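You operate a simulated robot arm through the tools that you are given. There is no shell and no other tool.

The job below is to be done with a simulated two-armed robot. You get a single attempt, and the scene is never put back.

TASK
Find the lowest gain at which the blue stick trips the detector gate.
Fine: one run a step from the lowest: raise the dial a step after each pass and leave it on the step that trips; hands outside the yellow sills while the shuttle runs; reset once, put the stick in its cell, switch the gate off.

The check looks at the end state, three seconds after you hand in, the way a careful person would. Anything else that was tipped, shoved, dropped, spilled or broken makes it a failure.

THE ROBOT
Two 6-joint arms with two-finger grippers on one trunk, on a base that moves. Base frame: it is fixed to the floor where the robot stands at the start and does not move with it; the origin is under the middle of the robot, x ahead of it, y to its left, z up. Readings come in m, degrees, newtons and seconds.
The left shoulder is at the start at [0.07, 0.176, 0.985], the right one opposite. With the tool pointing down near the work surface each hand reaches from about 0.46 to 0.78 m from the robot's upright axis, wherever it stands, measured 20 degrees to its own side. Places, roughly: cell of the blue stick [0.5, 0, 0.9]; detector gate [0.7, 0.1, 1]; drawer latch [1.2, -0.3, 0.8]; gate switch [0.6, 0, 0.9]; reset button [0.9, -0.1, 0.9]. Payload 2.45 kg a hand.
The TCP of each hand is the grasp point between the finger pads, 0.026 m short of the fingertips. In the tool frame z runs along the fingers and y along their closing line. The gripper opens to 0.096 m; its body begins 0.069 m behind the TCP.
Orientation is that of the tool frame in the base frame, as [roll, pitch, yaw] about the fixed x, y, z axes, in that order (R = Rz(yaw) Ry(pitch) Rx(roll)). With the fingers straight down and closing along the base's y, the tool's x points along the base's -x, its y along +y and its z along -z.

THE INTERFACE
- The arms move only by the tool send_rows. It takes "left_plan", "right_plan" or both (then of equal length, played together; a hand with none holds still); each is a list of rows, each an object of numbers (a shift or turn left out is 0, a gripper value left out holds the last): "tx", "ty", "tz": the shift along the tool's x, y, z in m; "rx", "ry", "rz": the turn, a rotation vector about the tool's x, y, z in degrees; "grip": the finger opening in m, from 0 to 0.096. In form: [{"tx": .., "ty": .., "tz": .., "rx": .., "ry": .., "rz": .., "grip": ..}, ...]. A call has 1 to 20 rows; each row shifts and turns the commanded pose from where the row before left it, along the tool's axes as they then stand. A row lasts 0.2 s, in which the tool goes at most 0.05 m and 8.6 degrees; a call with a longer step from one row to the next is refused whole, and so is a gripper value outside its range. Where a pose cannot be reached the arm comes as near as it can. A force on the tool above 50 N (or 10 N above the force at the start of the call, whichever is more), or a blocked arm, ends the call early, and 0.2 s more pass. The fingers move at their own pace (about 0.1698 m/s each) and stop on an object; they squeeze with about 31 N. The grip force told is the motor's: it shows also when the fingers shut on nothing. Time passes only in rows, and 0.2 s behind the last, so rows that do not move let the fingers close. The reply holds the time, the measured pose of the TCP, the force on the tool along the base axes, the opening and the grip force, in the units named above and with some noise, with the torque about the TCP (base axes, N m) and any sound that the robot's microphone picked up.
- Cameras (640 x 400 px; columns grow to the right, rows downward): "scene" is now at [0.1476, -0.0149, 1.3216]; the picture's right is [-0.07, -1.00, 0.00], its down [-0.43, 0.03, -0.90] and it looks along [0.90, -0.06, -0.43] (base axes); focal length 214 px, centre (320, 200). "left" rides on the left gripper at [0.082, -0.003, -0.098] in its tool frame; the picture's right is [0.04, 1.00, 0.00], its down [-0.73, 0.03, -0.68] and it looks along [-0.68, 0.03, 0.73] (tool axes); focal length 256 px, centre (320, 200). "right" rides on the right gripper at [0.082, 0.003, -0.098] in its tool frame; the picture's right is [-0.04, 1.00, 0.00], its down [-0.73, -0.03, -0.68] and it looks along [-0.68, -0.03, 0.73] (tool axes); focal length 256 px, centre (320, 200). There is no depth. A picture from a camera that has moved, and an enlarged one, comes with that camera's place and axes in the base frame and with its lens. The place of the scene camera against the robot may be out by one fixed shift of up to 0.012 m in any direction.
- get_image(camera): a new picture of that camera. No time passes.
- slide_trunk(by): slides the trunk up (or, below 0, down) by that many m; the arms and the scene camera ride with it, the base frame stays. It gives what a move gives, with no picture.
- base_move(legs): drives the robot by 1 to 6 legs, each [ahead, left, turn to the left] in m, m and degrees, along the robot's own axes; the way and the turn of a leg run together, so that a leg with both is an arc; at most 1.5 m and 180 degrees a leg. The arms and the cameras ride along, it lands a little off, and it stops where it bumps. It gives what a move gives.
- turn_head(pan, tilt): turns the head with the scene camera to pan (to the left, within 86 degrees either way) and tilt (down, from -29 to 69), counted from straight ahead of the robot. It gives what a move gives.
- zoom(camera, box): a new picture of the part [left, top, right, bottom] of that camera's present view, enlarged. No time passes.
- job_done(): hands the job in; it is judged then, once.

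Places have to be worked out from the pictures, the camera data and where the tool is seen. Open the grippers and draw the arms clear of the work before you hand the job in, unless the task says otherwise.

The tools are called after "Request:" as name(argument=value, ...) on one line, values as JSON. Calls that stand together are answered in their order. send_rows: Moves the arms, as the interface text tells. Its arguments: {"type":"object","properties":{"left_plan":{"type":"array"},"right_plan":{"type":"array"}},"required":[]} The other tools are called the same way: slide_trunk (by) moves the trunk up or down; base_move (legs) drives the base; turn_head (pan, tilt) turns the head that bears the scene camera; get_image (camera) takes a picture; zoom (camera, box) takes an enlarged picture of a part of a camera's view; job_done () hands the job in.

At the start:

```text
time_s: 0.0
left_position: [0.5899, 0.2618, 1.2055]
left_tool_rot: [179.9, 0.0, 180.0]
left_force: [-0.1, -0.3, 1.3]
left_moment: [-0.04, 0.02, 0.01]
left_width: 0.0961
left_finger_force: 0.0
right_position: [0.4961, -0.2069, 1.2805]
right_tool_rot: [180.0, 0.1, 180.0]
right_force: [0.0, -0.2, 0.0]
right_moment: [0.01, -0.01, -0.01]
right_width: 0.0961
right_finger_force: 0.0
trunk travel left (down, up): [-0.469, 0.371]
robot x, y, heading: [0.0024, -0.0003, -0.1]
head pan, tilt (commanded): [-4.0, 25.6]
```

scene: 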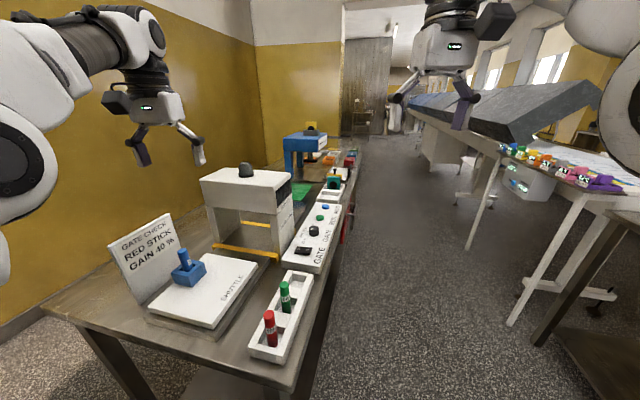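
right: 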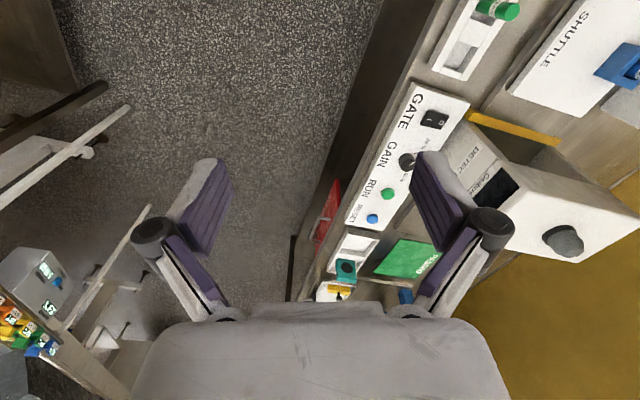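
left: 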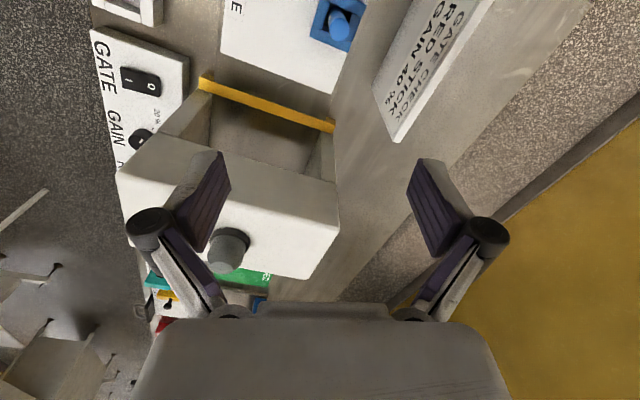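

I'll start by looking closely at the bench: the panel, the shuttle with the blue stick, the placard and the rack.

Request:
zoom(camera="scene", box=[240, 120, 380, 280])

Request:
zoom(camera="scene", box=[100, 200, 330, 370])

Request:
zoom(camera="right", box=[300, 0, 640, 310])

Request:
zoom(camera="left", box=[80, 0, 500, 320])

```text
2.50 times, centred on (310, 200) of scene
camera zoom: at [0.1476, -0.0149, 1.3216], right [-0.07, -1.0, 0.0], down [-0.43, 0.03, -0.9], along [0.9, -0.06, -0.43], focal length 536 px, centre (345, 200)
```

zoom: 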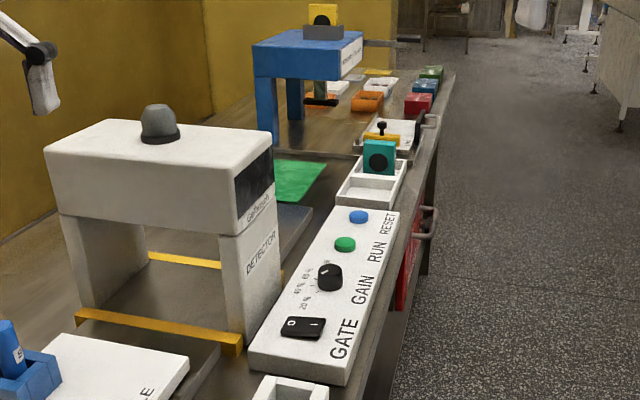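

```text
2.35 times, centred on (215, 285) of scene
camera zoom: at [0.1476, -0.0149, 1.3216], right [-0.07, -1.0, 0.0], down [-0.43, 0.03, -0.9], along [0.9, -0.06, -0.43], focal length 505 px, centre (567, 0)
```

zoom: 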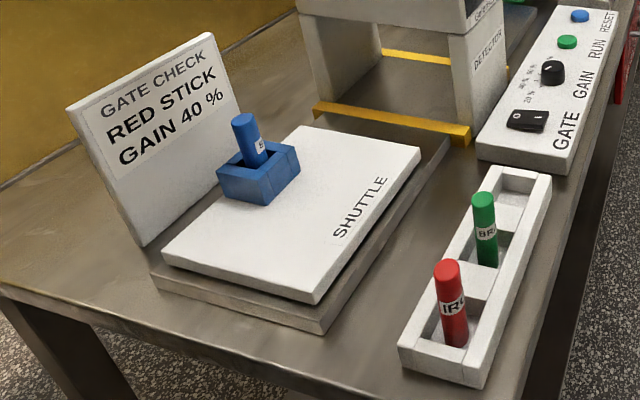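

```text
1.29 times, centred on (470, 155) of right
camera zoom: at [0.4141, -0.2034, 1.3787], right [0.04, 1.0, 0.0], down [0.73, -0.03, 0.68], along [0.68, -0.03, -0.73], focal length 330 px, centre (126, 258)
```

zoom: 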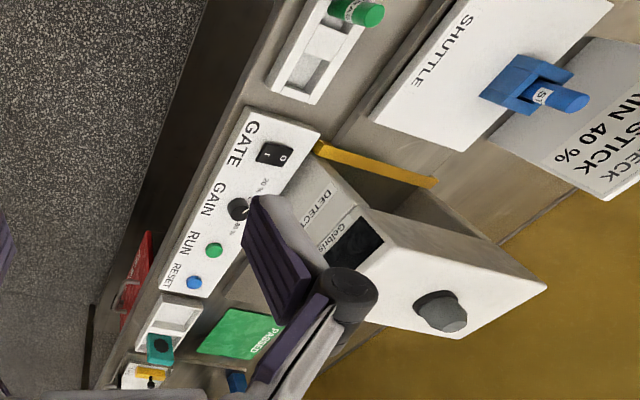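

```text
1.25 times, centred on (290, 160) of left
camera zoom: at [0.5064, 0.2591, 1.3025], right [-0.04, 1.0, 0.0], down [0.73, 0.03, 0.68], along [0.68, 0.03, -0.73], focal length 320 px, centre (358, 250)
```

zoom: 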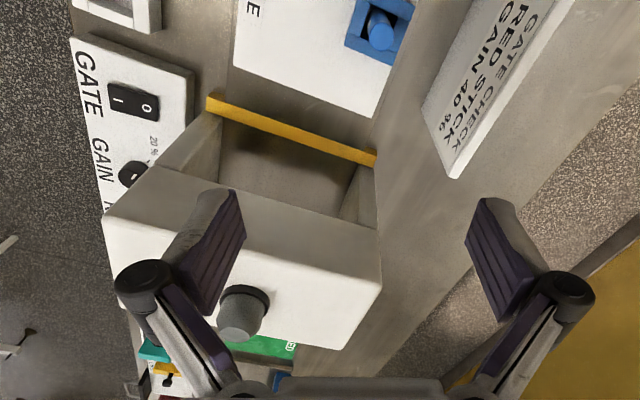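

The panel has the GATE rocker, the GAIN dial, and the RUN and RESET buttons. I'll zoom further to read the dial marks and the states of the rocker and stick.

Request:
zoom(camera="scene", box=[290, 205, 346, 275])

Request:
zoom(camera="right", box=[340, 80, 480, 240])

Request:
zoom(camera="scene", box=[140, 230, 220, 290])

Request:
zoom(camera="scene", box=[270, 110, 380, 200])

```text
5.71 times, centred on (318, 240) of scene
camera zoom: at [0.1476, -0.0149, 1.3216], right [-0.07, -1.0, 0.0], down [-0.43, 0.03, -0.9], along [0.9, -0.06, -0.43], focal length 1226 px, centre (331, -29)
```

zoom: 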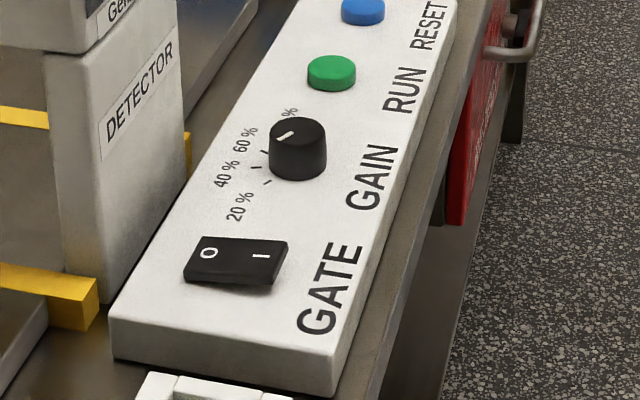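

```text
2.50 times, centred on (410, 160) of right
camera zoom: at [0.4141, -0.2034, 1.3787], right [0.04, 1.0, 0.0], down [0.73, -0.03, 0.68], along [0.68, -0.03, -0.73], focal length 640 px, centre (95, 300)
```

zoom: 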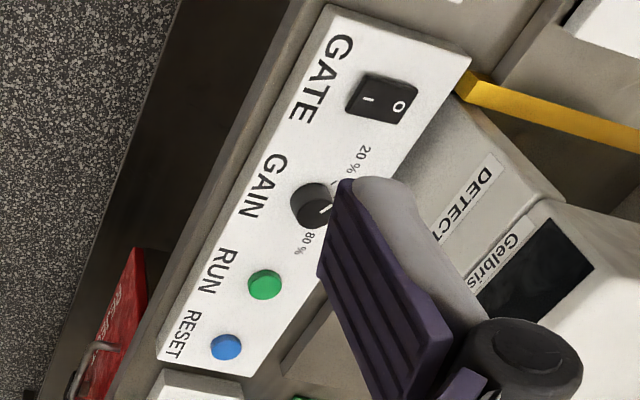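

```text
6.67 times, centred on (180, 260) of scene
camera zoom: at [0.1476, -0.0149, 1.3216], right [-0.07, -1.0, 0.0], down [-0.43, 0.03, -0.9], along [0.9, -0.06, -0.43], focal length 1430 px, centre (1253, -200)
```

zoom: 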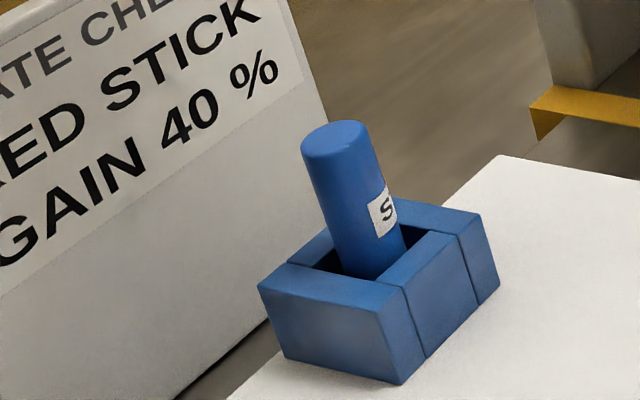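

```text
4.44 times, centred on (325, 155) of scene
camera zoom: at [0.1476, -0.0149, 1.3216], right [-0.07, -1.0, 0.0], down [-0.43, 0.03, -0.9], along [0.9, -0.06, -0.43], focal length 953 px, centre (298, 400)
```

zoom: 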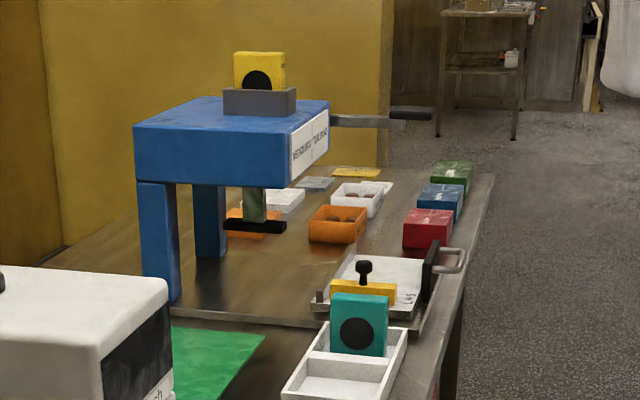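

The pointer looks to be above 20 %, and the RUN and RESET buttons are out of reach from here. I'll look down at the robot's own base and into the aisle on the right before driving.

Request:
turn_head(pan=-20, tilt=69)

Request:
get_image(camera="scene")

Request:
turn_head(pan=-65, tilt=40)

Request:
get_image(camera="scene")

```text
time_s: 1.1
left_position: [0.5888, 0.2615, 1.2038]
left_tool_rot: [-180.0, -0.1, -180.0]
left_force: [0.1, -0.5, 0.6]
left_moment: [0.03, 0.01, 0.0]
left_width: 0.0963
left_finger_force: 0.2
right_position: [0.4959, -0.2058, 1.2808]
right_tool_rot: [179.9, 0.2, -180.0]
right_force: [0.1, 0.4, 1.0]
right_moment: [0.02, 0.01, -0.01]
right_width: 0.096
right_finger_force: 0.0
trunk travel left (down, up): [-0.469, 0.371]
robot x, y, heading: [-0.001, 0.0036, 0.1]
head pan, tilt (commanded): [-20.0, 68.8]
```

```text
taken
camera scene: at [0.1085, -0.0275, 1.2631], right [-0.34, -0.94, 0.0], down [-0.88, 0.32, -0.36], along [0.34, -0.12, -0.93], focal length 214 px, centre (320, 200)
```

scene: 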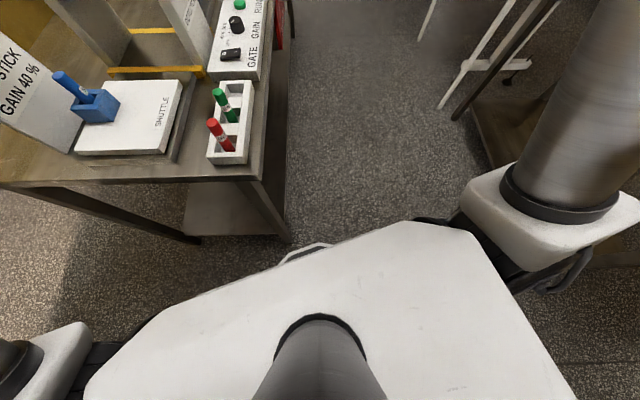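

```text
time_s: 2.2
left_position: [0.5884, 0.2614, 1.2051]
left_tool_rot: [-180.0, 0.1, 180.0]
left_force: [-0.2, -0.2, -0.3]
left_moment: [0.01, 0.01, -0.02]
left_width: 0.0961
left_finger_force: 0.0
right_position: [0.4946, -0.2069, 1.2815]
right_tool_rot: [-180.0, 0.1, 179.9]
right_force: [-0.6, 0.3, -0.3]
right_moment: [0.02, 0.0, 0.02]
right_width: 0.0962
right_finger_force: 0.1
trunk travel left (down, up): [-0.469, 0.371]
robot x, y, heading: [0.0003, 0.0006, -0.3]
head pan, tilt (commanded): [-65.0, 40.0]
```

```text
taken
camera scene: at [0.0919, -0.0854, 1.2991], right [-0.91, -0.42, 0.0], down [-0.27, 0.58, -0.77], along [0.32, -0.69, -0.64], focal length 214 px, centre (320, 200)
```

scene: 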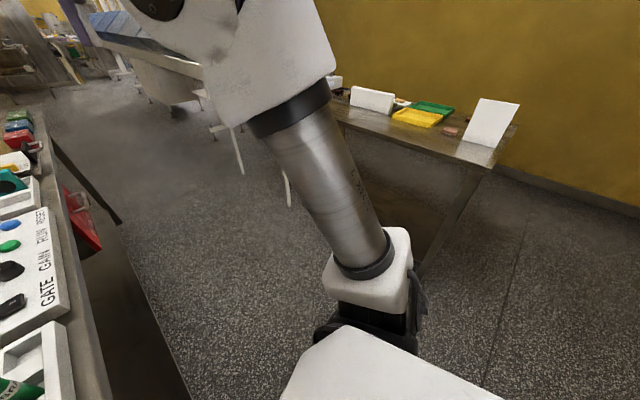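

The aisle is clear: the nearest bench on the right is at y ≈ -1.4, and the base reaches only about 0.28 m ahead of its axis. I'll raise the left hand to clear the gate lamp, which I judge to top out near z 1.14.

Request:
send_rows(left_plan=[{"tz": -0.04}, {"tz": -0.04}, {"tz": -0.03}])

Request:
turn_head(pan=0, tilt=45)

```text
time_s: 3.0
left_position: [0.5449, 0.2611, 1.2556]
left_tool_rot: [-180.0, 0.2, -180.0]
left_force: [-0.4, -0.2, 0.3]
left_moment: [-0.03, 0.04, 0.02]
left_width: 0.0961
left_finger_force: 0.1
left hand out of reach, approached as far as the arm can: row 1, 2, 3
right_position: [0.4962, -0.2067, 1.2813]
right_tool_rot: [-180.0, 0.1, 179.9]
right_force: [-0.1, -0.3, 0.3]
right_moment: [0.0, 0.01, -0.01]
right_width: 0.0961
right_finger_force: 0.2
trunk travel left (down, up): [-0.469, 0.371]
robot x, y, heading: [0.0019, -0.0039, -0.2]
head pan, tilt (commanded): [-65.0, 40.0]
```

```text
time_s: 4.4
left_position: [0.545, 0.2618, 1.2562]
left_tool_rot: [-180.0, 0.1, 179.9]
left_force: [-0.6, -0.6, -0.3]
left_moment: [-0.01, -0.03, -0.02]
left_width: 0.0961
left_finger_force: 0.0
right_position: [0.4961, -0.2068, 1.281]
right_tool_rot: [-180.0, 0.1, -180.0]
right_force: [0.1, 0.2, -0.3]
right_moment: [-0.02, -0.04, -0.04]
right_width: 0.096
right_finger_force: 0.0
trunk travel left (down, up): [-0.469, 0.371]
robot x, y, heading: [0.0016, 0.0016, 0.0]
head pan, tilt (commanded): [0.0, 45.0]
```

The left hand's fingertips are now at about z 1.23, which clears the lamp. I'll drive into the aisle: right 0.45, ahead 0.49, then turn left 72.5° to face the bench side.

Request:
base_move(legs=[[0, -0.45, 0], [0.49, 0, 0], [0, 0, 72.5]])

Request:
get_image(camera="scene")

Request:
get_image(camera="right")

Request:
get_image(camera="left")

```text
time_s: 12.7
left_position: [0.4071, 0.1473, 1.2553]
left_tool_rot: [180.0, 0.2, -108.1]
left_force: [-0.1, -0.1, 0.0]
left_moment: [0.01, 0.0, 0.04]
left_width: 0.096
left_finger_force: 0.0
right_position: [0.8367, -0.0457, 1.2807]
right_tool_rot: [-179.9, 0.1, -108.1]
right_force: [-0.2, 0.0, -0.5]
right_moment: [-0.03, 0.01, 0.05]
right_width: 0.0959
right_finger_force: 0.2
trunk travel left (down, up): [-0.469, 0.371]
robot x, y, heading: [0.4846, -0.4542, 72.2]
head pan, tilt (commanded): [0.0, 45.0]
```

```text
taken
camera scene: at [0.5327, -0.3357, 1.2919], right [0.95, -0.31, 0.0], down [-0.22, -0.67, -0.71], along [0.22, 0.67, -0.71], focal length 214 px, centre (320, 200)
```

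scene: 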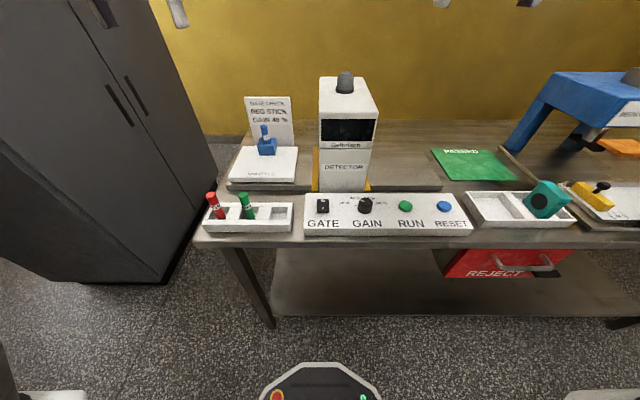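

```text
taken
camera right: at [0.8082, -0.1222, 1.3787], right [-0.94, 0.35, 0.0], down [0.26, 0.69, 0.68], along [0.24, 0.64, -0.73], focal length 256 px, centre (320, 200)
```

right: 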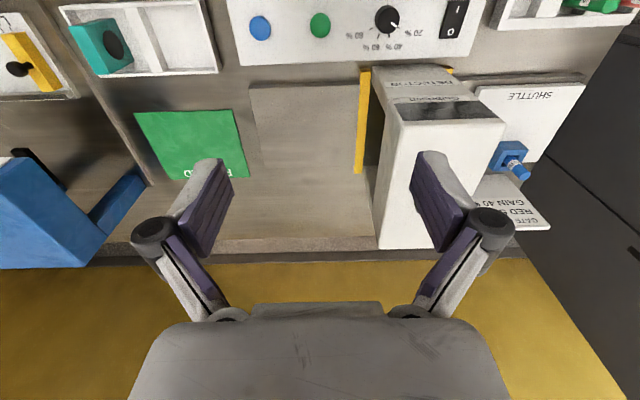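

```text
taken
camera left: at [0.384, 0.068, 1.3527], right [-0.96, 0.27, 0.0], down [0.2, 0.7, 0.68], along [0.19, 0.66, -0.73], focal length 256 px, centre (320, 200)
```

left: 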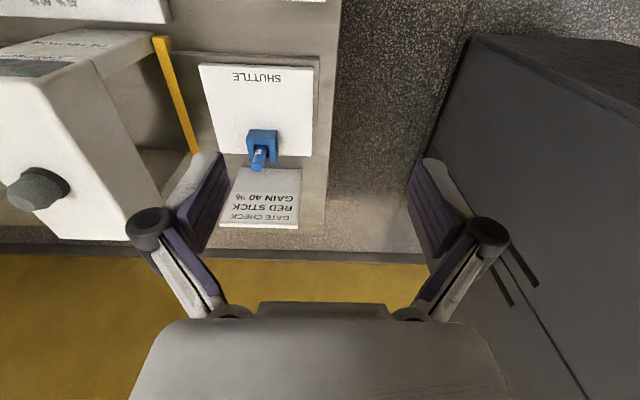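

This is a good view: the table axis is nearly parallel to the picture. I'll zoom in on the panel, the dial and the rack.

Request:
zoom(camera="scene", box=[300, 185, 480, 240])

Request:
zoom(camera="right", box=[230, 0, 490, 70])

Request:
zoom(camera="scene", box=[190, 90, 320, 240])

Request:
zoom(camera="right", box=[330, 0, 490, 60])

```text
3.56 times, centred on (390, 212) of scene
camera zoom: at [0.5327, -0.3357, 1.2919], right [0.95, -0.31, 0.0], down [-0.22, -0.67, -0.71], along [0.22, 0.67, -0.71], focal length 763 px, centre (71, 156)
```

zoom: 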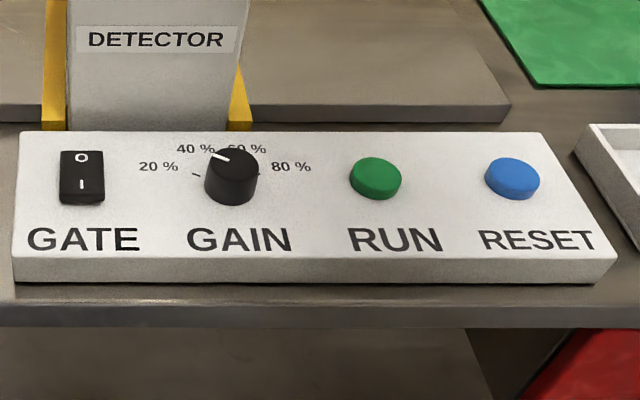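

```text
2.46 times, centred on (360, 35) of right
camera zoom: at [0.8082, -0.1222, 1.3787], right [-0.94, 0.35, 0.0], down [0.26, 0.69, 0.68], along [0.24, 0.64, -0.73], focal length 630 px, centre (222, 606)
```

zoom: 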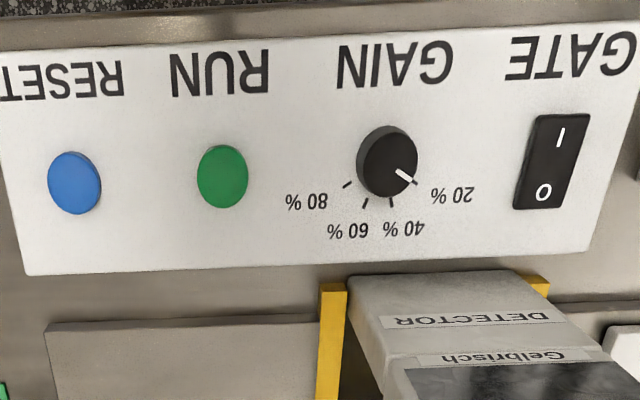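

```text
2.67 times, centred on (255, 165) of scene
camera zoom: at [0.5327, -0.3357, 1.2919], right [0.95, -0.31, 0.0], down [-0.22, -0.67, -0.71], along [0.22, 0.67, -0.71], focal length 572 px, centre (493, 293)
```

zoom: 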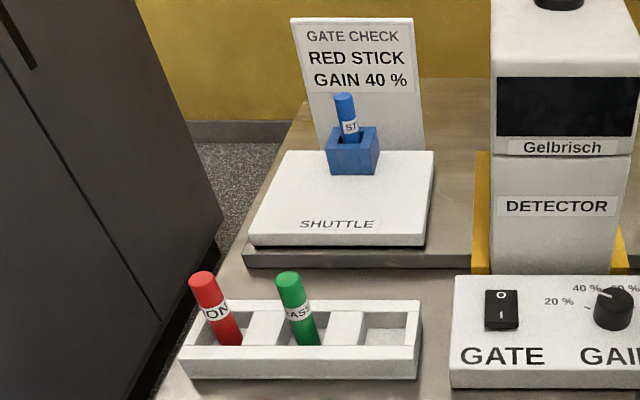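

```text
4.00 times, centred on (410, 30) of right
camera zoom: at [0.8082, -0.1222, 1.3787], right [-0.94, 0.35, 0.0], down [0.26, 0.69, 0.68], along [0.24, 0.64, -0.73], focal length 1024 px, centre (-40, 880)
```

zoom: 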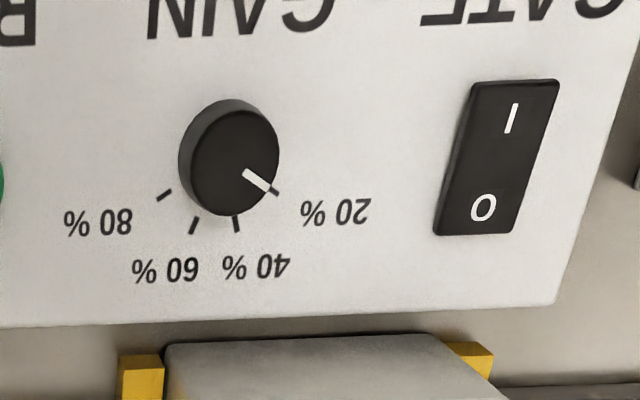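

The dial pointer is on 20 %, the lowest of the four marks 20/40/60/80. The rocker looks pressed at O, so the gate is off. From the right camera I judge RUN at about (0.833, -0.056), RESET about 0.09 m to its right, the knob about 0.10 m to its left and the rocker about 0.20 m to its left. I'll lower the open right hand over RUN for a second view to fix the heights.

Request:
send_rows(right_plan=[{"tx": 0.006, "tz": 0.045}, {"tx": 0.006, "tz": 0.045}, {"tz": 0.045}, {"tz": 0.045}, {"tz": 0.04}, {"tz": 0.03}])

Request:
get_image(camera="right")

Request:
get_image(camera="scene")

```text
time_s: 14.1
left_position: [0.4076, 0.1477, 1.2539]
left_tool_rot: [-179.9, 0.0, -108.1]
left_force: [0.0, -0.4, -0.6]
left_moment: [0.0, -0.04, 0.04]
left_width: 0.0959
left_finger_force: 0.0
right_position: [0.8319, -0.0561, 1.0313]
right_tool_rot: [180.0, 0.1, -108.1]
right_force: [0.3, -0.1, -0.8]
right_moment: [-0.05, 0.02, 0.0]
right_width: 0.0958
right_finger_force: 0.0
trunk travel left (down, up): [-0.469, 0.371]
robot x, y, heading: [0.4904, -0.449, 72.0]
head pan, tilt (commanded): [0.0, 45.0]
```

```text
taken
camera right: at [0.8044, -0.1335, 1.1285], right [-0.94, 0.35, 0.0], down [0.26, 0.69, 0.68], along [0.24, 0.64, -0.73], focal length 256 px, centre (320, 200)
```

right: 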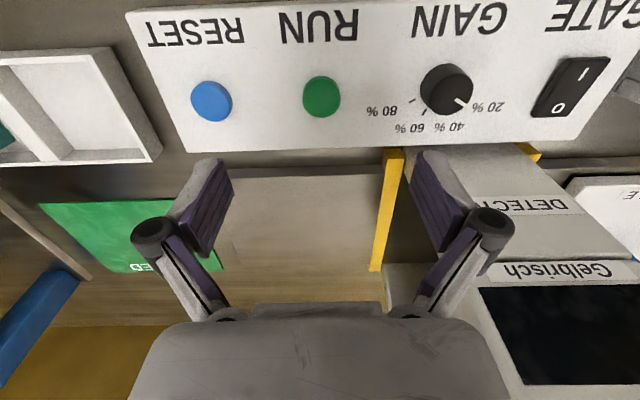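

```text
taken
camera scene: at [0.5329, -0.3353, 1.2919], right [0.95, -0.31, 0.0], down [-0.22, -0.67, -0.71], along [0.22, 0.67, -0.71], focal length 214 px, centre (320, 200)
```

scene: 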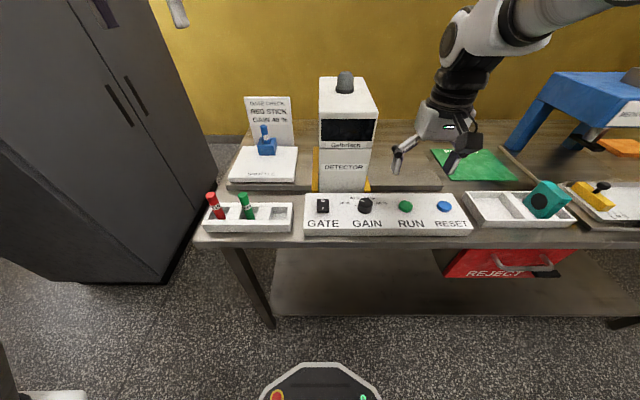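

RUN's top triangulates to z ≈ 0.913, directly below the hand. I'll zoom from this closer view for exact positions of the knob, rocker and RESET.

Request:
zoom(camera="right", box=[400, 30, 640, 180])

Request:
zoom(camera="right", box=[160, 30, 400, 180])

```text
2.67 times, centred on (520, 105) of right
camera zoom: at [0.8044, -0.1335, 1.1285], right [-0.94, 0.35, 0.0], down [0.26, 0.69, 0.68], along [0.24, 0.64, -0.73], focal length 683 px, centre (-213, 453)
```

zoom: 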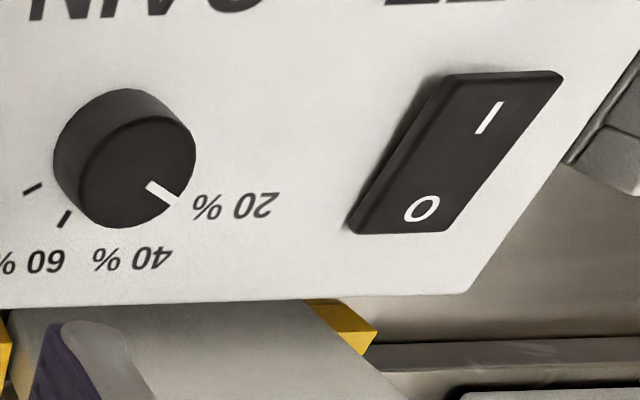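

```text
2.67 times, centred on (280, 105) of right
camera zoom: at [0.8044, -0.1335, 1.1285], right [-0.94, 0.35, 0.0], down [0.26, 0.69, 0.68], along [0.24, 0.64, -0.73], focal length 683 px, centre (427, 453)
```

zoom: 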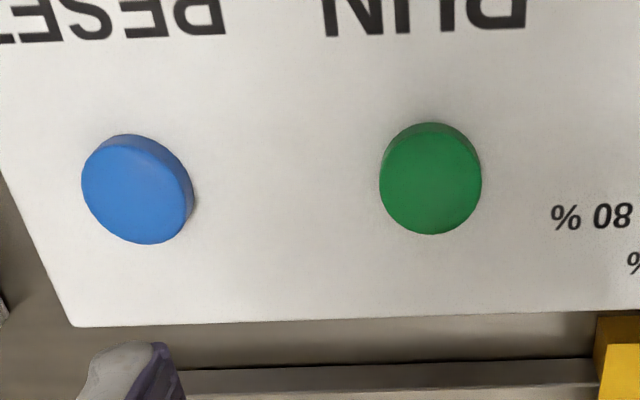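

The tool is aligned with the panel to within 0.2°. I'm still unsure which way the rocker is tilted, so I'll zoom in hard on it.

Request:
zoom(camera="scene", box=[306, 188, 346, 220])

Request:
zoom(camera="right", box=[520, 45, 620, 125])

Request:
zoom(camera="scene", box=[310, 65, 390, 195])

```text
12.50 times, centred on (326, 204) of scene
camera zoom: at [0.5329, -0.3353, 1.2919], right [0.95, -0.31, 0.0], down [-0.22, -0.67, -0.71], along [0.22, 0.67, -0.71], focal length 2681 px, centre (245, 150)
```

zoom: 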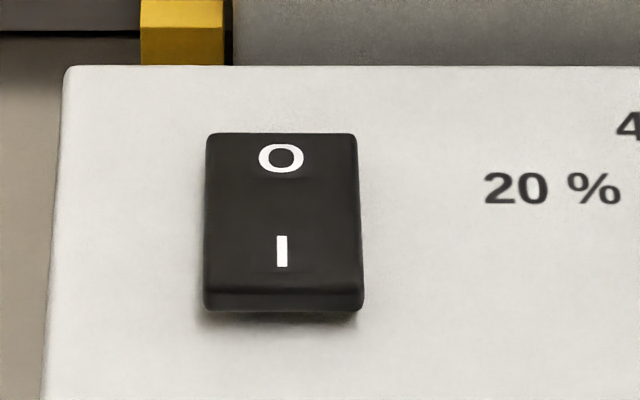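

```text
5.00 times, centred on (570, 85) of right
camera zoom: at [0.8044, -0.1335, 1.1285], right [-0.94, 0.35, 0.0], down [0.26, 0.69, 0.68], along [0.24, 0.64, -0.73], focal length 1280 px, centre (-930, 775)
```

zoom: 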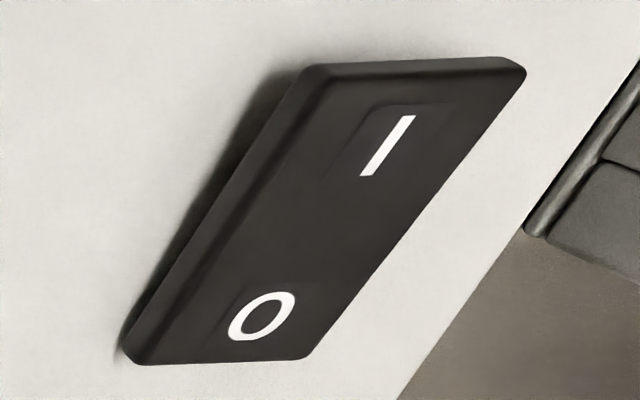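

```text
3.08 times, centred on (350, 130) of scene
camera zoom: at [0.5329, -0.3353, 1.2919], right [0.95, -0.31, 0.0], down [-0.22, -0.67, -0.71], along [0.22, 0.67, -0.71], focal length 660 px, centre (228, 415)
```

zoom: 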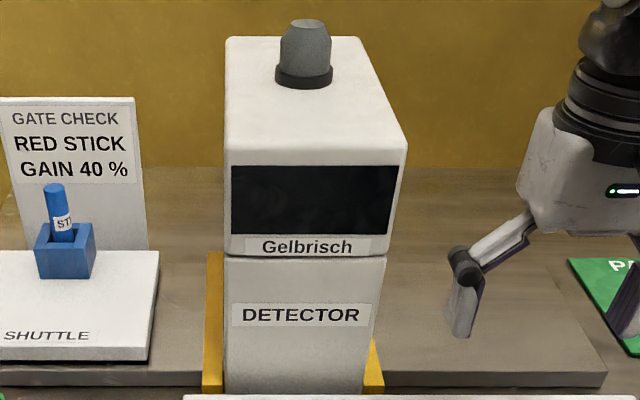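

The I end is raised, with a shadow under it, so the gate is off. I'll close the right fingers, carry the hand 0.204 m left to the I end of the rocker (about 0.013 m nearer than RUN's centre line), and lower it to just above.

Request:
send_rows(right_plan=[{"grip": 0.0, "tx": 0.003, "ty": 0.041}, {"tx": 0.003, "ty": 0.041}, {"tx": 0.003, "ty": 0.041}, {"tx": 0.003, "ty": 0.041}, {"tx": 0.002, "ty": 0.04}, {"tz": 0.03}, {"tz": 0.025}, {"tz": 0.01}])

Request:
get_image(camera="right")

Request:
zoom(camera="scene", box=[290, 130, 410, 230])

```text
time_s: 15.7
left_position: [0.4067, 0.1444, 1.2561]
left_tool_rot: [-180.0, 0.4, -108.1]
left_force: [-0.2, 0.7, -0.3]
left_moment: [0.02, 0.04, 0.01]
left_width: 0.096
left_finger_force: 0.1
right_position: [0.7405, 0.0096, 1.0342]
right_tool_rot: [176.7, 3.0, -108.9]
right_force: [-3.7, -8.0, 15.6]
right_moment: [1.03, -0.75, -0.09]
right_width: 0.0001
right_finger_force: 28.6
right hand out of reach, approached as far as the arm can: row 3, 4, 5, 6, 7
trunk travel left (down, up): [-0.469, 0.371]
robot x, y, heading: [0.4872, -0.4501, 71.8]
head pan, tilt (commanded): [0.0, 45.0]
stopped in row 8 (right hand): the force on the tool passed its limit at 80 N (the readings are from after the stop); the commanded pose is now the measured one
```

```text
taken
camera right: at [0.7152, -0.0735, 1.128], right [-0.93, 0.36, 0.06], down [0.29, 0.64, 0.71], along [0.22, 0.68, -0.7], focal length 256 px, centre (320, 200)
```

right: 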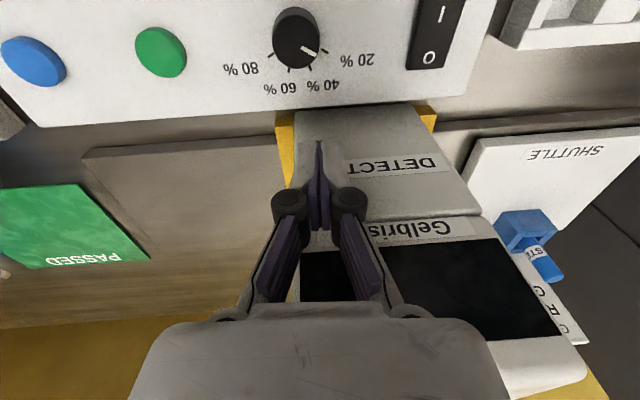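

```text
4.00 times, centred on (350, 180) of scene
camera zoom: at [0.5315, -0.3382, 1.2924], right [0.95, -0.31, 0.0], down [-0.22, -0.67, -0.71], along [0.22, 0.67, -0.71], focal length 858 px, centre (200, 280)
```

zoom: 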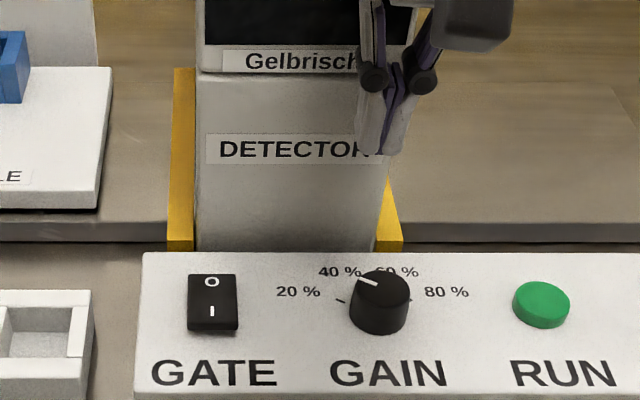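

The right arm could not reach that far inward: it was pushed about 0.034 m forward and touched the gate face (stopped at 80 N). I'll back it away toward the right and the operator side along the way it came, then check whether the gate moved.

Request:
send_rows(right_plan=[{"tx": 0.012, "ty": -0.02}, {"tx": 0.01, "ty": -0.03}, {"tx": 0.008, "ty": -0.03}, {"ty": -0.03, "tz": -0.02}])

Request:
get_image(camera="scene")

Request:
zoom(camera="scene", box=[310, 65, 390, 195])

Request:
get_image(camera="right")

```text
time_s: 16.7
left_position: [0.4107, 0.1466, 1.2564]
left_tool_rot: [179.9, 0.2, -108.1]
left_force: [0.4, -0.8, 0.6]
left_moment: [0.01, 0.01, 0.0]
left_width: 0.0957
left_finger_force: 0.1
right_position: [0.8388, -0.0543, 1.0426]
right_tool_rot: [176.9, 2.6, -108.9]
right_force: [-0.3, -0.8, -0.4]
right_moment: [0.02, 0.05, -0.01]
right_width: 0.0001
right_finger_force: 28.4
trunk travel left (down, up): [-0.469, 0.371]
robot x, y, heading: [0.4871, -0.455, 71.8]
head pan, tilt (commanded): [0.0, 45.0]
```

```text
taken
camera scene: at [0.5353, -0.3367, 1.2919], right [0.95, -0.31, 0.0], down [-0.22, -0.67, -0.71], along [0.22, 0.67, -0.71], focal length 214 px, centre (320, 200)
```

scene: 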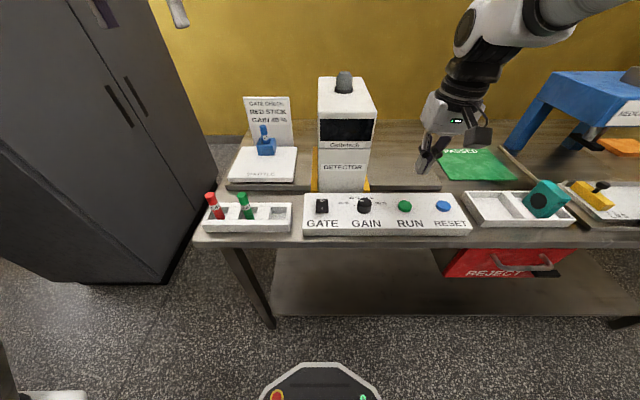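

```text
3.08 times, centred on (350, 130) of scene
camera zoom: at [0.5353, -0.3367, 1.2919], right [0.95, -0.31, 0.0], down [-0.22, -0.67, -0.71], along [0.22, 0.67, -0.71], focal length 660 px, centre (228, 415)
```

zoom: 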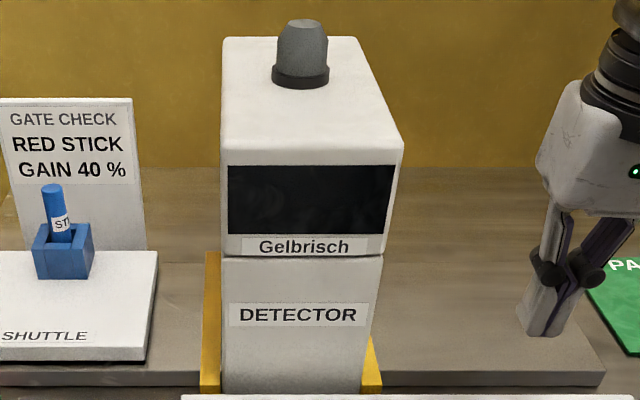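

```text
taken
camera right: at [0.8129, -0.1369, 1.1364], right [-0.93, 0.36, 0.06], down [0.29, 0.64, 0.71], along [0.22, 0.68, -0.7], focal length 256 px, centre (320, 200)
```

right: 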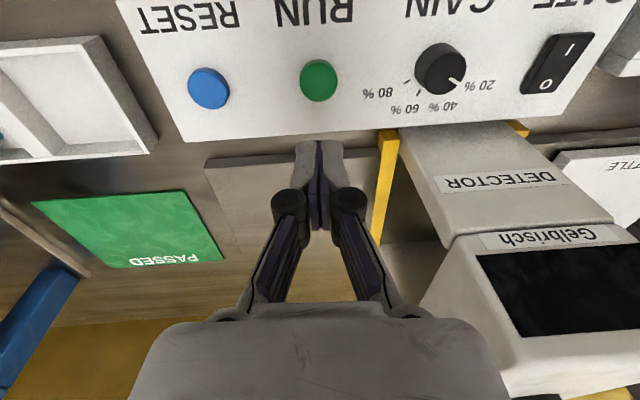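

The gate seems unmoved: everything in the picture shifted by the same 2–3 px, so it was only camera jitter. From here the rocker lies straight ahead, inside the right arm's inner reach limit. I'll level and raise the right hand, then shift the base back 0.09 and left 0.12 so the whole panel sits on the right arm's own side.

Request:
send_rows(right_plan=[{"tz": -0.04, "rx": 3.1, "ry": 2.6, "rz": -0.8}, {"tz": -0.04}, {"tz": -0.04}])

Request:
base_move(legs=[[-0.09, 0.12, 0]])

Request:
get_image(camera="right")

Request:
get_image(camera="scene")

```text
time_s: 17.5
left_position: [0.4068, 0.1466, 1.2562]
left_tool_rot: [-180.0, 0.2, -108.1]
left_force: [0.3, -0.4, 0.3]
left_moment: [0.0, -0.01, 0.03]
left_width: 0.0959
left_finger_force: 0.1
right_position: [0.8371, -0.056, 1.1639]
right_tool_rot: [-179.8, 0.0, -108.0]
right_force: [-0.4, 0.5, 0.8]
right_moment: [-0.03, -0.01, 0.0]
right_width: 0.0
right_finger_force: 28.7
trunk travel left (down, up): [-0.469, 0.371]
robot x, y, heading: [0.487, -0.4503, 71.8]
head pan, tilt (commanded): [0.0, 45.0]
```

```text
time_s: 18.9
left_position: [0.2646, 0.0985, 1.2547]
left_tool_rot: [180.0, 0.2, -108.0]
left_force: [0.7, 0.1, 0.3]
left_moment: [0.0, 0.0, -0.01]
left_width: 0.096
left_finger_force: 0.0
right_position: [0.6964, -0.1043, 1.1633]
right_tool_rot: [-179.8, 0.1, -108.0]
right_force: [0.2, 0.2, 0.4]
right_moment: [0.0, -0.05, -0.02]
right_width: 0.0
right_finger_force: 28.4
trunk travel left (down, up): [-0.469, 0.371]
robot x, y, heading: [0.3444, -0.5002, 71.9]
head pan, tilt (commanded): [0.0, 45.0]
```

```text
taken
camera right: at [0.6674, -0.1809, 1.2611], right [-0.94, 0.35, 0.0], down [0.25, 0.69, 0.68], along [0.24, 0.64, -0.73], focal length 256 px, centre (320, 200)
```

right: 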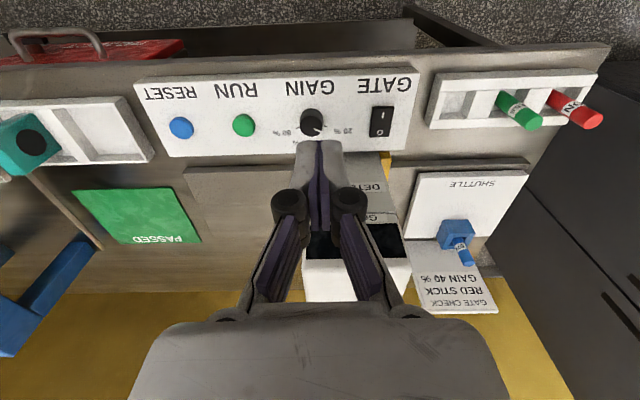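

```text
taken
camera scene: at [0.3904, -0.3836, 1.2919], right [0.95, -0.31, 0.0], down [-0.22, -0.67, -0.71], along [0.22, 0.67, -0.71], focal length 214 px, centre (320, 200)
```

scene: 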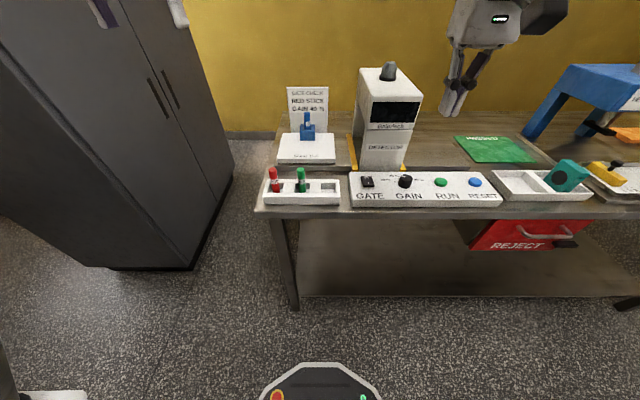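

The whole panel is now ahead and on the right. I'll zoom with the right camera to re-measure the rocker and knob relative to the hand.

Request:
zoom(camera="right", box=[290, 80, 430, 167])

Request:
zoom(camera="right", box=[130, 70, 290, 170])

```text
4.57 times, centred on (360, 124) of right
camera zoom: at [0.6674, -0.1809, 1.2611], right [-0.94, 0.35, 0.0], down [0.25, 0.69, 0.68], along [0.24, 0.64, -0.73], focal length 1170 px, centre (137, 550)
```

zoom: 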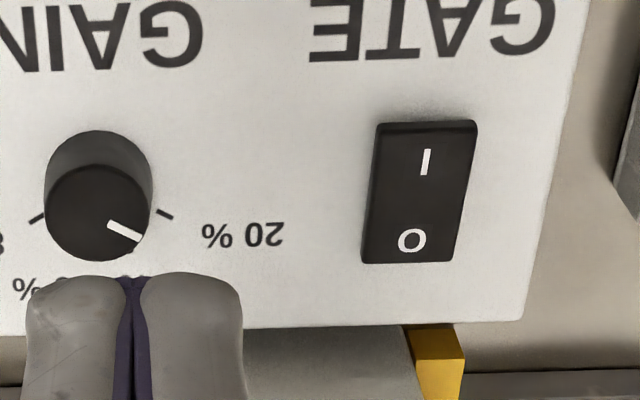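

```text
4.00 times, centred on (210, 120) of right
camera zoom: at [0.6674, -0.1809, 1.2611], right [-0.94, 0.35, 0.0], down [0.25, 0.69, 0.68], along [0.24, 0.64, -0.73], focal length 1024 px, centre (760, 520)
```

zoom: 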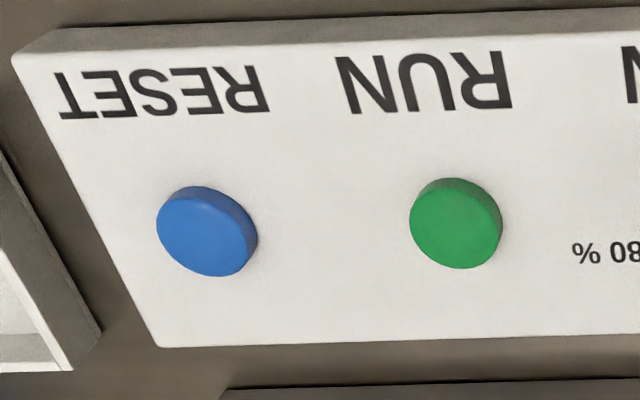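

The rocker's I end is measured at about 0.076 m ahead and 0.085 m left of the hand. I'll move over it and descend to roughly 2 cm above it, watching for any reach warnings.

Request:
send_rows(right_plan=[{"tx": -0.026, "ty": 0.029}, {"tx": -0.025, "ty": 0.028}, {"tx": -0.025, "ty": 0.028}])

Request:
send_rows(right_plan=[{"tz": 0.045}, {"tz": 0.045}, {"tz": 0.045}, {"tz": 0.04}, {"tz": 0.02}])

Request:
get_image(camera="right")

Request:
zoom(camera="scene", box=[330, 110, 450, 210])

```text
time_s: 19.7
left_position: [0.2648, 0.1015, 1.2537]
left_tool_rot: [-179.9, 0.1, -108.2]
left_force: [-0.3, 0.6, 0.5]
left_moment: [-0.04, -0.02, 0.01]
left_width: 0.096
left_finger_force: 0.1
right_position: [0.6381, -0.0034, 1.1618]
right_tool_rot: [-179.9, -0.1, -108.0]
right_force: [2.0, 0.8, -0.1]
right_moment: [0.02, 0.02, -0.01]
right_width: 0.0
right_finger_force: 28.8
trunk travel left (down, up): [-0.469, 0.371]
robot x, y, heading: [0.3447, -0.5022, 71.8]
head pan, tilt (commanded): [0.0, 45.0]
```

```text
time_s: 20.9
left_position: [0.265, 0.0995, 1.2554]
left_tool_rot: [179.9, 0.2, -108.1]
left_force: [0.3, 0.6, -0.1]
left_moment: [0.01, 0.0, -0.03]
left_width: 0.096
left_finger_force: 0.0
right_position: [0.6376, -0.0058, 0.9676]
right_tool_rot: [-180.0, 0.0, -107.9]
right_force: [-0.1, 0.0, -0.8]
right_moment: [0.02, 0.01, 0.02]
right_width: 0.0001
right_finger_force: 28.5
trunk travel left (down, up): [-0.469, 0.371]
robot x, y, heading: [0.3441, -0.4979, 72.1]
head pan, tilt (commanded): [0.0, 45.0]
```

```text
taken
camera right: at [0.6089, -0.0832, 1.0657], right [-0.94, 0.35, 0.0], down [0.25, 0.69, 0.68], along [0.24, 0.64, -0.73], focal length 256 px, centre (320, 200)
```

right: 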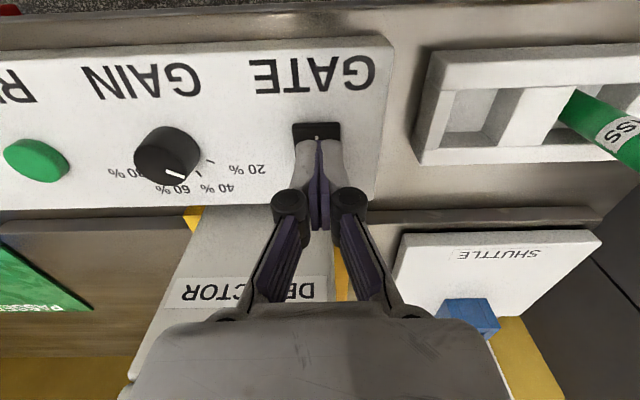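

```text
4.00 times, centred on (390, 160) of scene
camera zoom: at [0.3907, -0.3835, 1.2919], right [0.95, -0.31, 0.0], down [-0.22, -0.67, -0.71], along [0.22, 0.67, -0.71], focal length 858 px, centre (40, 360)
```

zoom: 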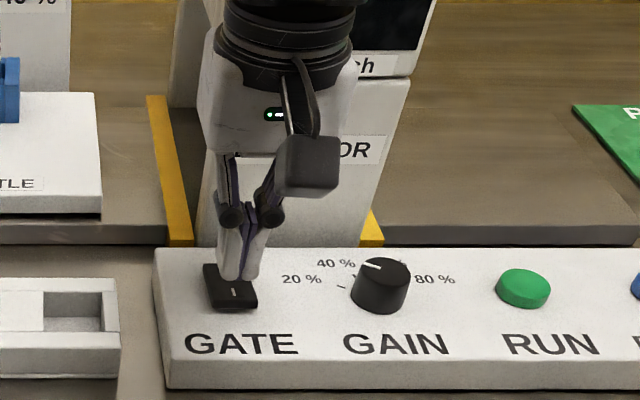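

The closed fingertips are centred on the rocker over the I mark, with the tip at z ≈ 0.942. I'll shift 6 mm toward the I end and press down in small steps.

Request:
send_rows(right_plan=[{"tx": 0.006, "tz": 0.015}, {"tz": 0.006}, {"tz": 0.005}, {"tz": 0.004}, {"tz": 0.004}])

Request:
zoom(camera="scene", box=[330, 50, 450, 210])

```text
time_s: 22.0
left_position: [0.2644, 0.094, 1.2575]
left_tool_rot: [-180.0, 0.4, -108.1]
left_force: [0.8, -0.1, 0.2]
left_moment: [-0.04, 0.01, 0.01]
left_width: 0.0958
left_finger_force: 0.1
right_position: [0.6351, -0.0123, 0.9439]
right_tool_rot: [180.0, 1.1, -107.9]
right_force: [-2.2, -11.3, 22.7]
right_moment: [0.05, 0.0, -0.02]
right_width: 0.0061
right_finger_force: 29.0
trunk travel left (down, up): [-0.469, 0.371]
robot x, y, heading: [0.3441, -0.4997, 72.0]
head pan, tilt (commanded): [0.0, 45.0]
stopped in row 5 (right hand): the force on the tool passed its limit at 55 N (the readings are from after the stop); the commanded pose is now the measured one
```

```text
2.50 times, centred on (390, 130) of scene
camera zoom: at [0.3883, -0.3882, 1.2924], right [0.95, -0.31, 0.0], down [-0.22, -0.67, -0.71], along [0.22, 0.67, -0.7], focal length 536 px, centre (145, 375)
```

zoom: 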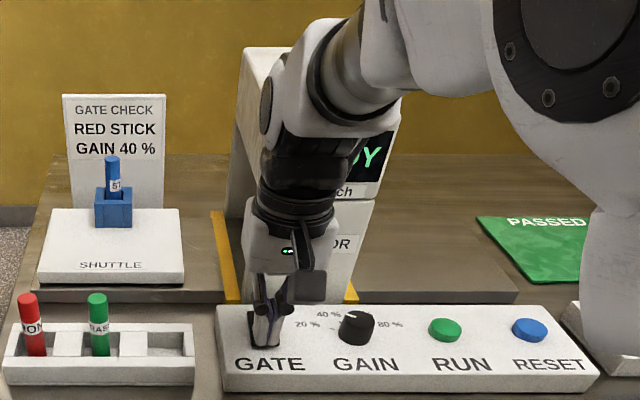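

The screen lit and reads "…Y" (READY), so the gate is on. I'll lift the hand off the rocker and level it.

Request:
send_rows(right_plan=[{"tz": -0.02}, {"tz": -0.03, "ry": 1.1}, {"tz": -0.04}])

Request:
zoom(camera="right", box=[200, 60, 500, 248])

Request:
zoom(camera="scene", box=[330, 50, 450, 210])

```text
time_s: 22.8
left_position: [0.2645, 0.0991, 1.2554]
left_tool_rot: [-180.0, 0.2, -108.1]
left_force: [0.4, 0.6, 0.1]
left_moment: [0.0, 0.01, -0.02]
left_width: 0.0958
left_finger_force: 0.1
right_position: [0.6377, -0.0079, 1.0296]
right_tool_rot: [180.0, -0.4, -108.0]
right_force: [-0.1, -0.4, 0.0]
right_moment: [0.0, 0.0, 0.01]
right_width: 0.0003
right_finger_force: 28.4
trunk travel left (down, up): [-0.469, 0.371]
robot x, y, heading: [0.3467, -0.5015, 72.0]
head pan, tilt (commanded): [0.0, 45.0]
```

```text
2.13 times, centred on (350, 154) of right
camera zoom: at [0.6101, -0.0844, 1.1286], right [-0.94, 0.35, 0.0], down [0.26, 0.69, 0.67], along [0.23, 0.63, -0.74], focal length 545 px, centre (256, 298)
```

zoom: 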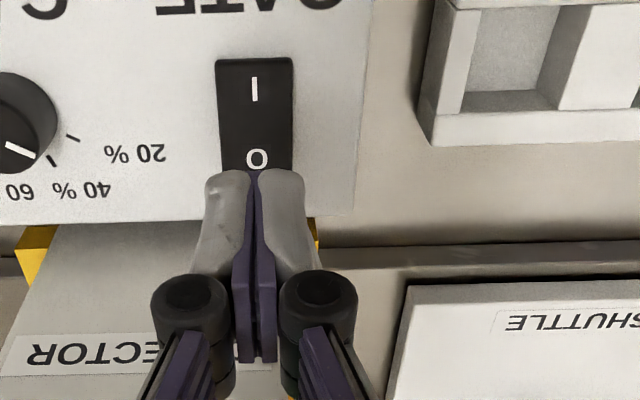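

```text
2.50 times, centred on (390, 130) of scene
camera zoom: at [0.3908, -0.3834, 1.2918], right [0.95, -0.31, 0.0], down [-0.22, -0.67, -0.71], along [0.22, 0.67, -0.71], focal length 536 px, centre (145, 375)
```

zoom: 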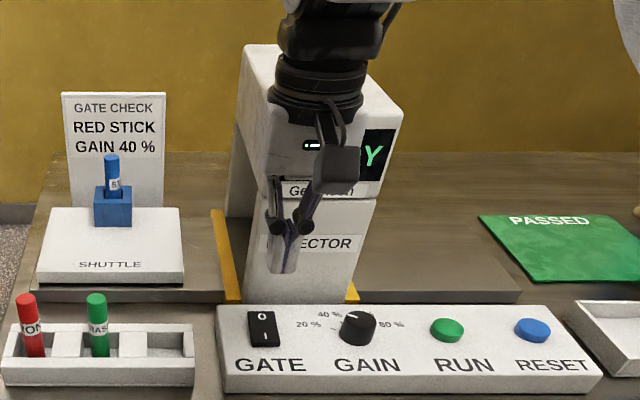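

The rocker is now down at I and the gate is READY. I'll move the hand over RUN (about 0.20 m right and 0.015 m ahead) and check alignment before pressing.

Request:
send_rows(right_plan=[{"tx": -0.003, "ty": -0.041, "ry": -0.4}, {"tx": -0.003, "ty": -0.041}, {"tx": -0.003, "ty": -0.04}, {"tx": -0.003, "ty": -0.04}, {"tx": -0.003, "ty": -0.04}, {"tz": 0.04}])

Request:
get_image(camera="right")

Request:
zoom(camera="scene", box=[330, 50, 490, 210])

```text
time_s: 24.2
left_position: [0.2657, 0.0984, 1.2541]
left_tool_rot: [-180.0, 0.1, -108.1]
left_force: [-0.2, 0.0, -0.9]
left_moment: [-0.06, -0.02, -0.02]
left_width: 0.0961
left_finger_force: 0.0
right_position: [0.8344, -0.0561, 0.9902]
right_tool_rot: [-180.0, 0.0, -108.0]
right_force: [-1.0, -0.6, -1.1]
right_moment: [-0.01, 0.01, 0.02]
right_width: 0.0003
right_finger_force: 28.5
trunk travel left (down, up): [-0.469, 0.371]
robot x, y, heading: [0.3427, -0.5003, 72.0]
head pan, tilt (commanded): [0.0, 45.0]
```

```text
taken
camera right: at [0.8066, -0.133, 1.0887], right [-0.94, 0.35, 0.0], down [0.25, 0.69, 0.68], along [0.24, 0.64, -0.73], focal length 256 px, centre (320, 200)
```

right: 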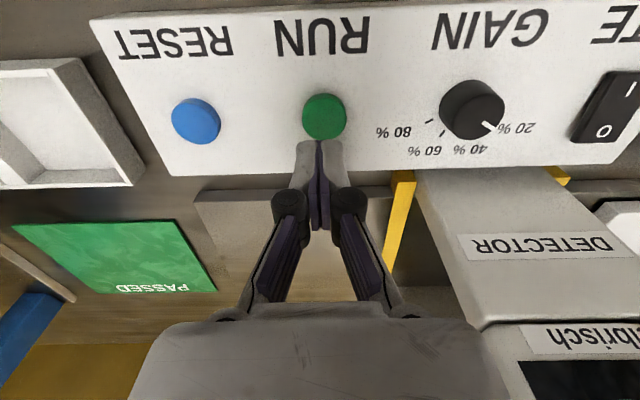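

```text
2.50 times, centred on (410, 130) of scene
camera zoom: at [0.3907, -0.3823, 1.2918], right [0.95, -0.31, 0.0], down [-0.22, -0.67, -0.71], along [0.22, 0.67, -0.71], focal length 536 px, centre (95, 375)
```

zoom: 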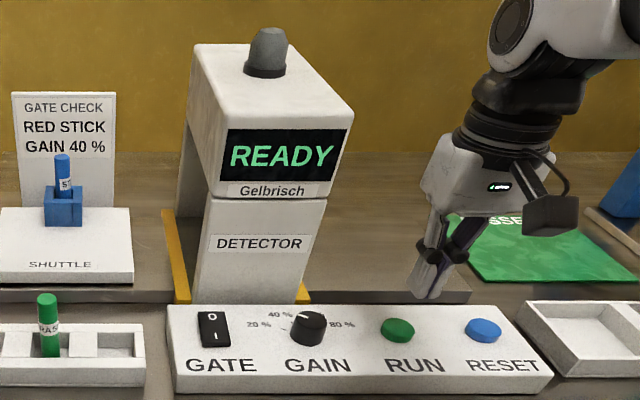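

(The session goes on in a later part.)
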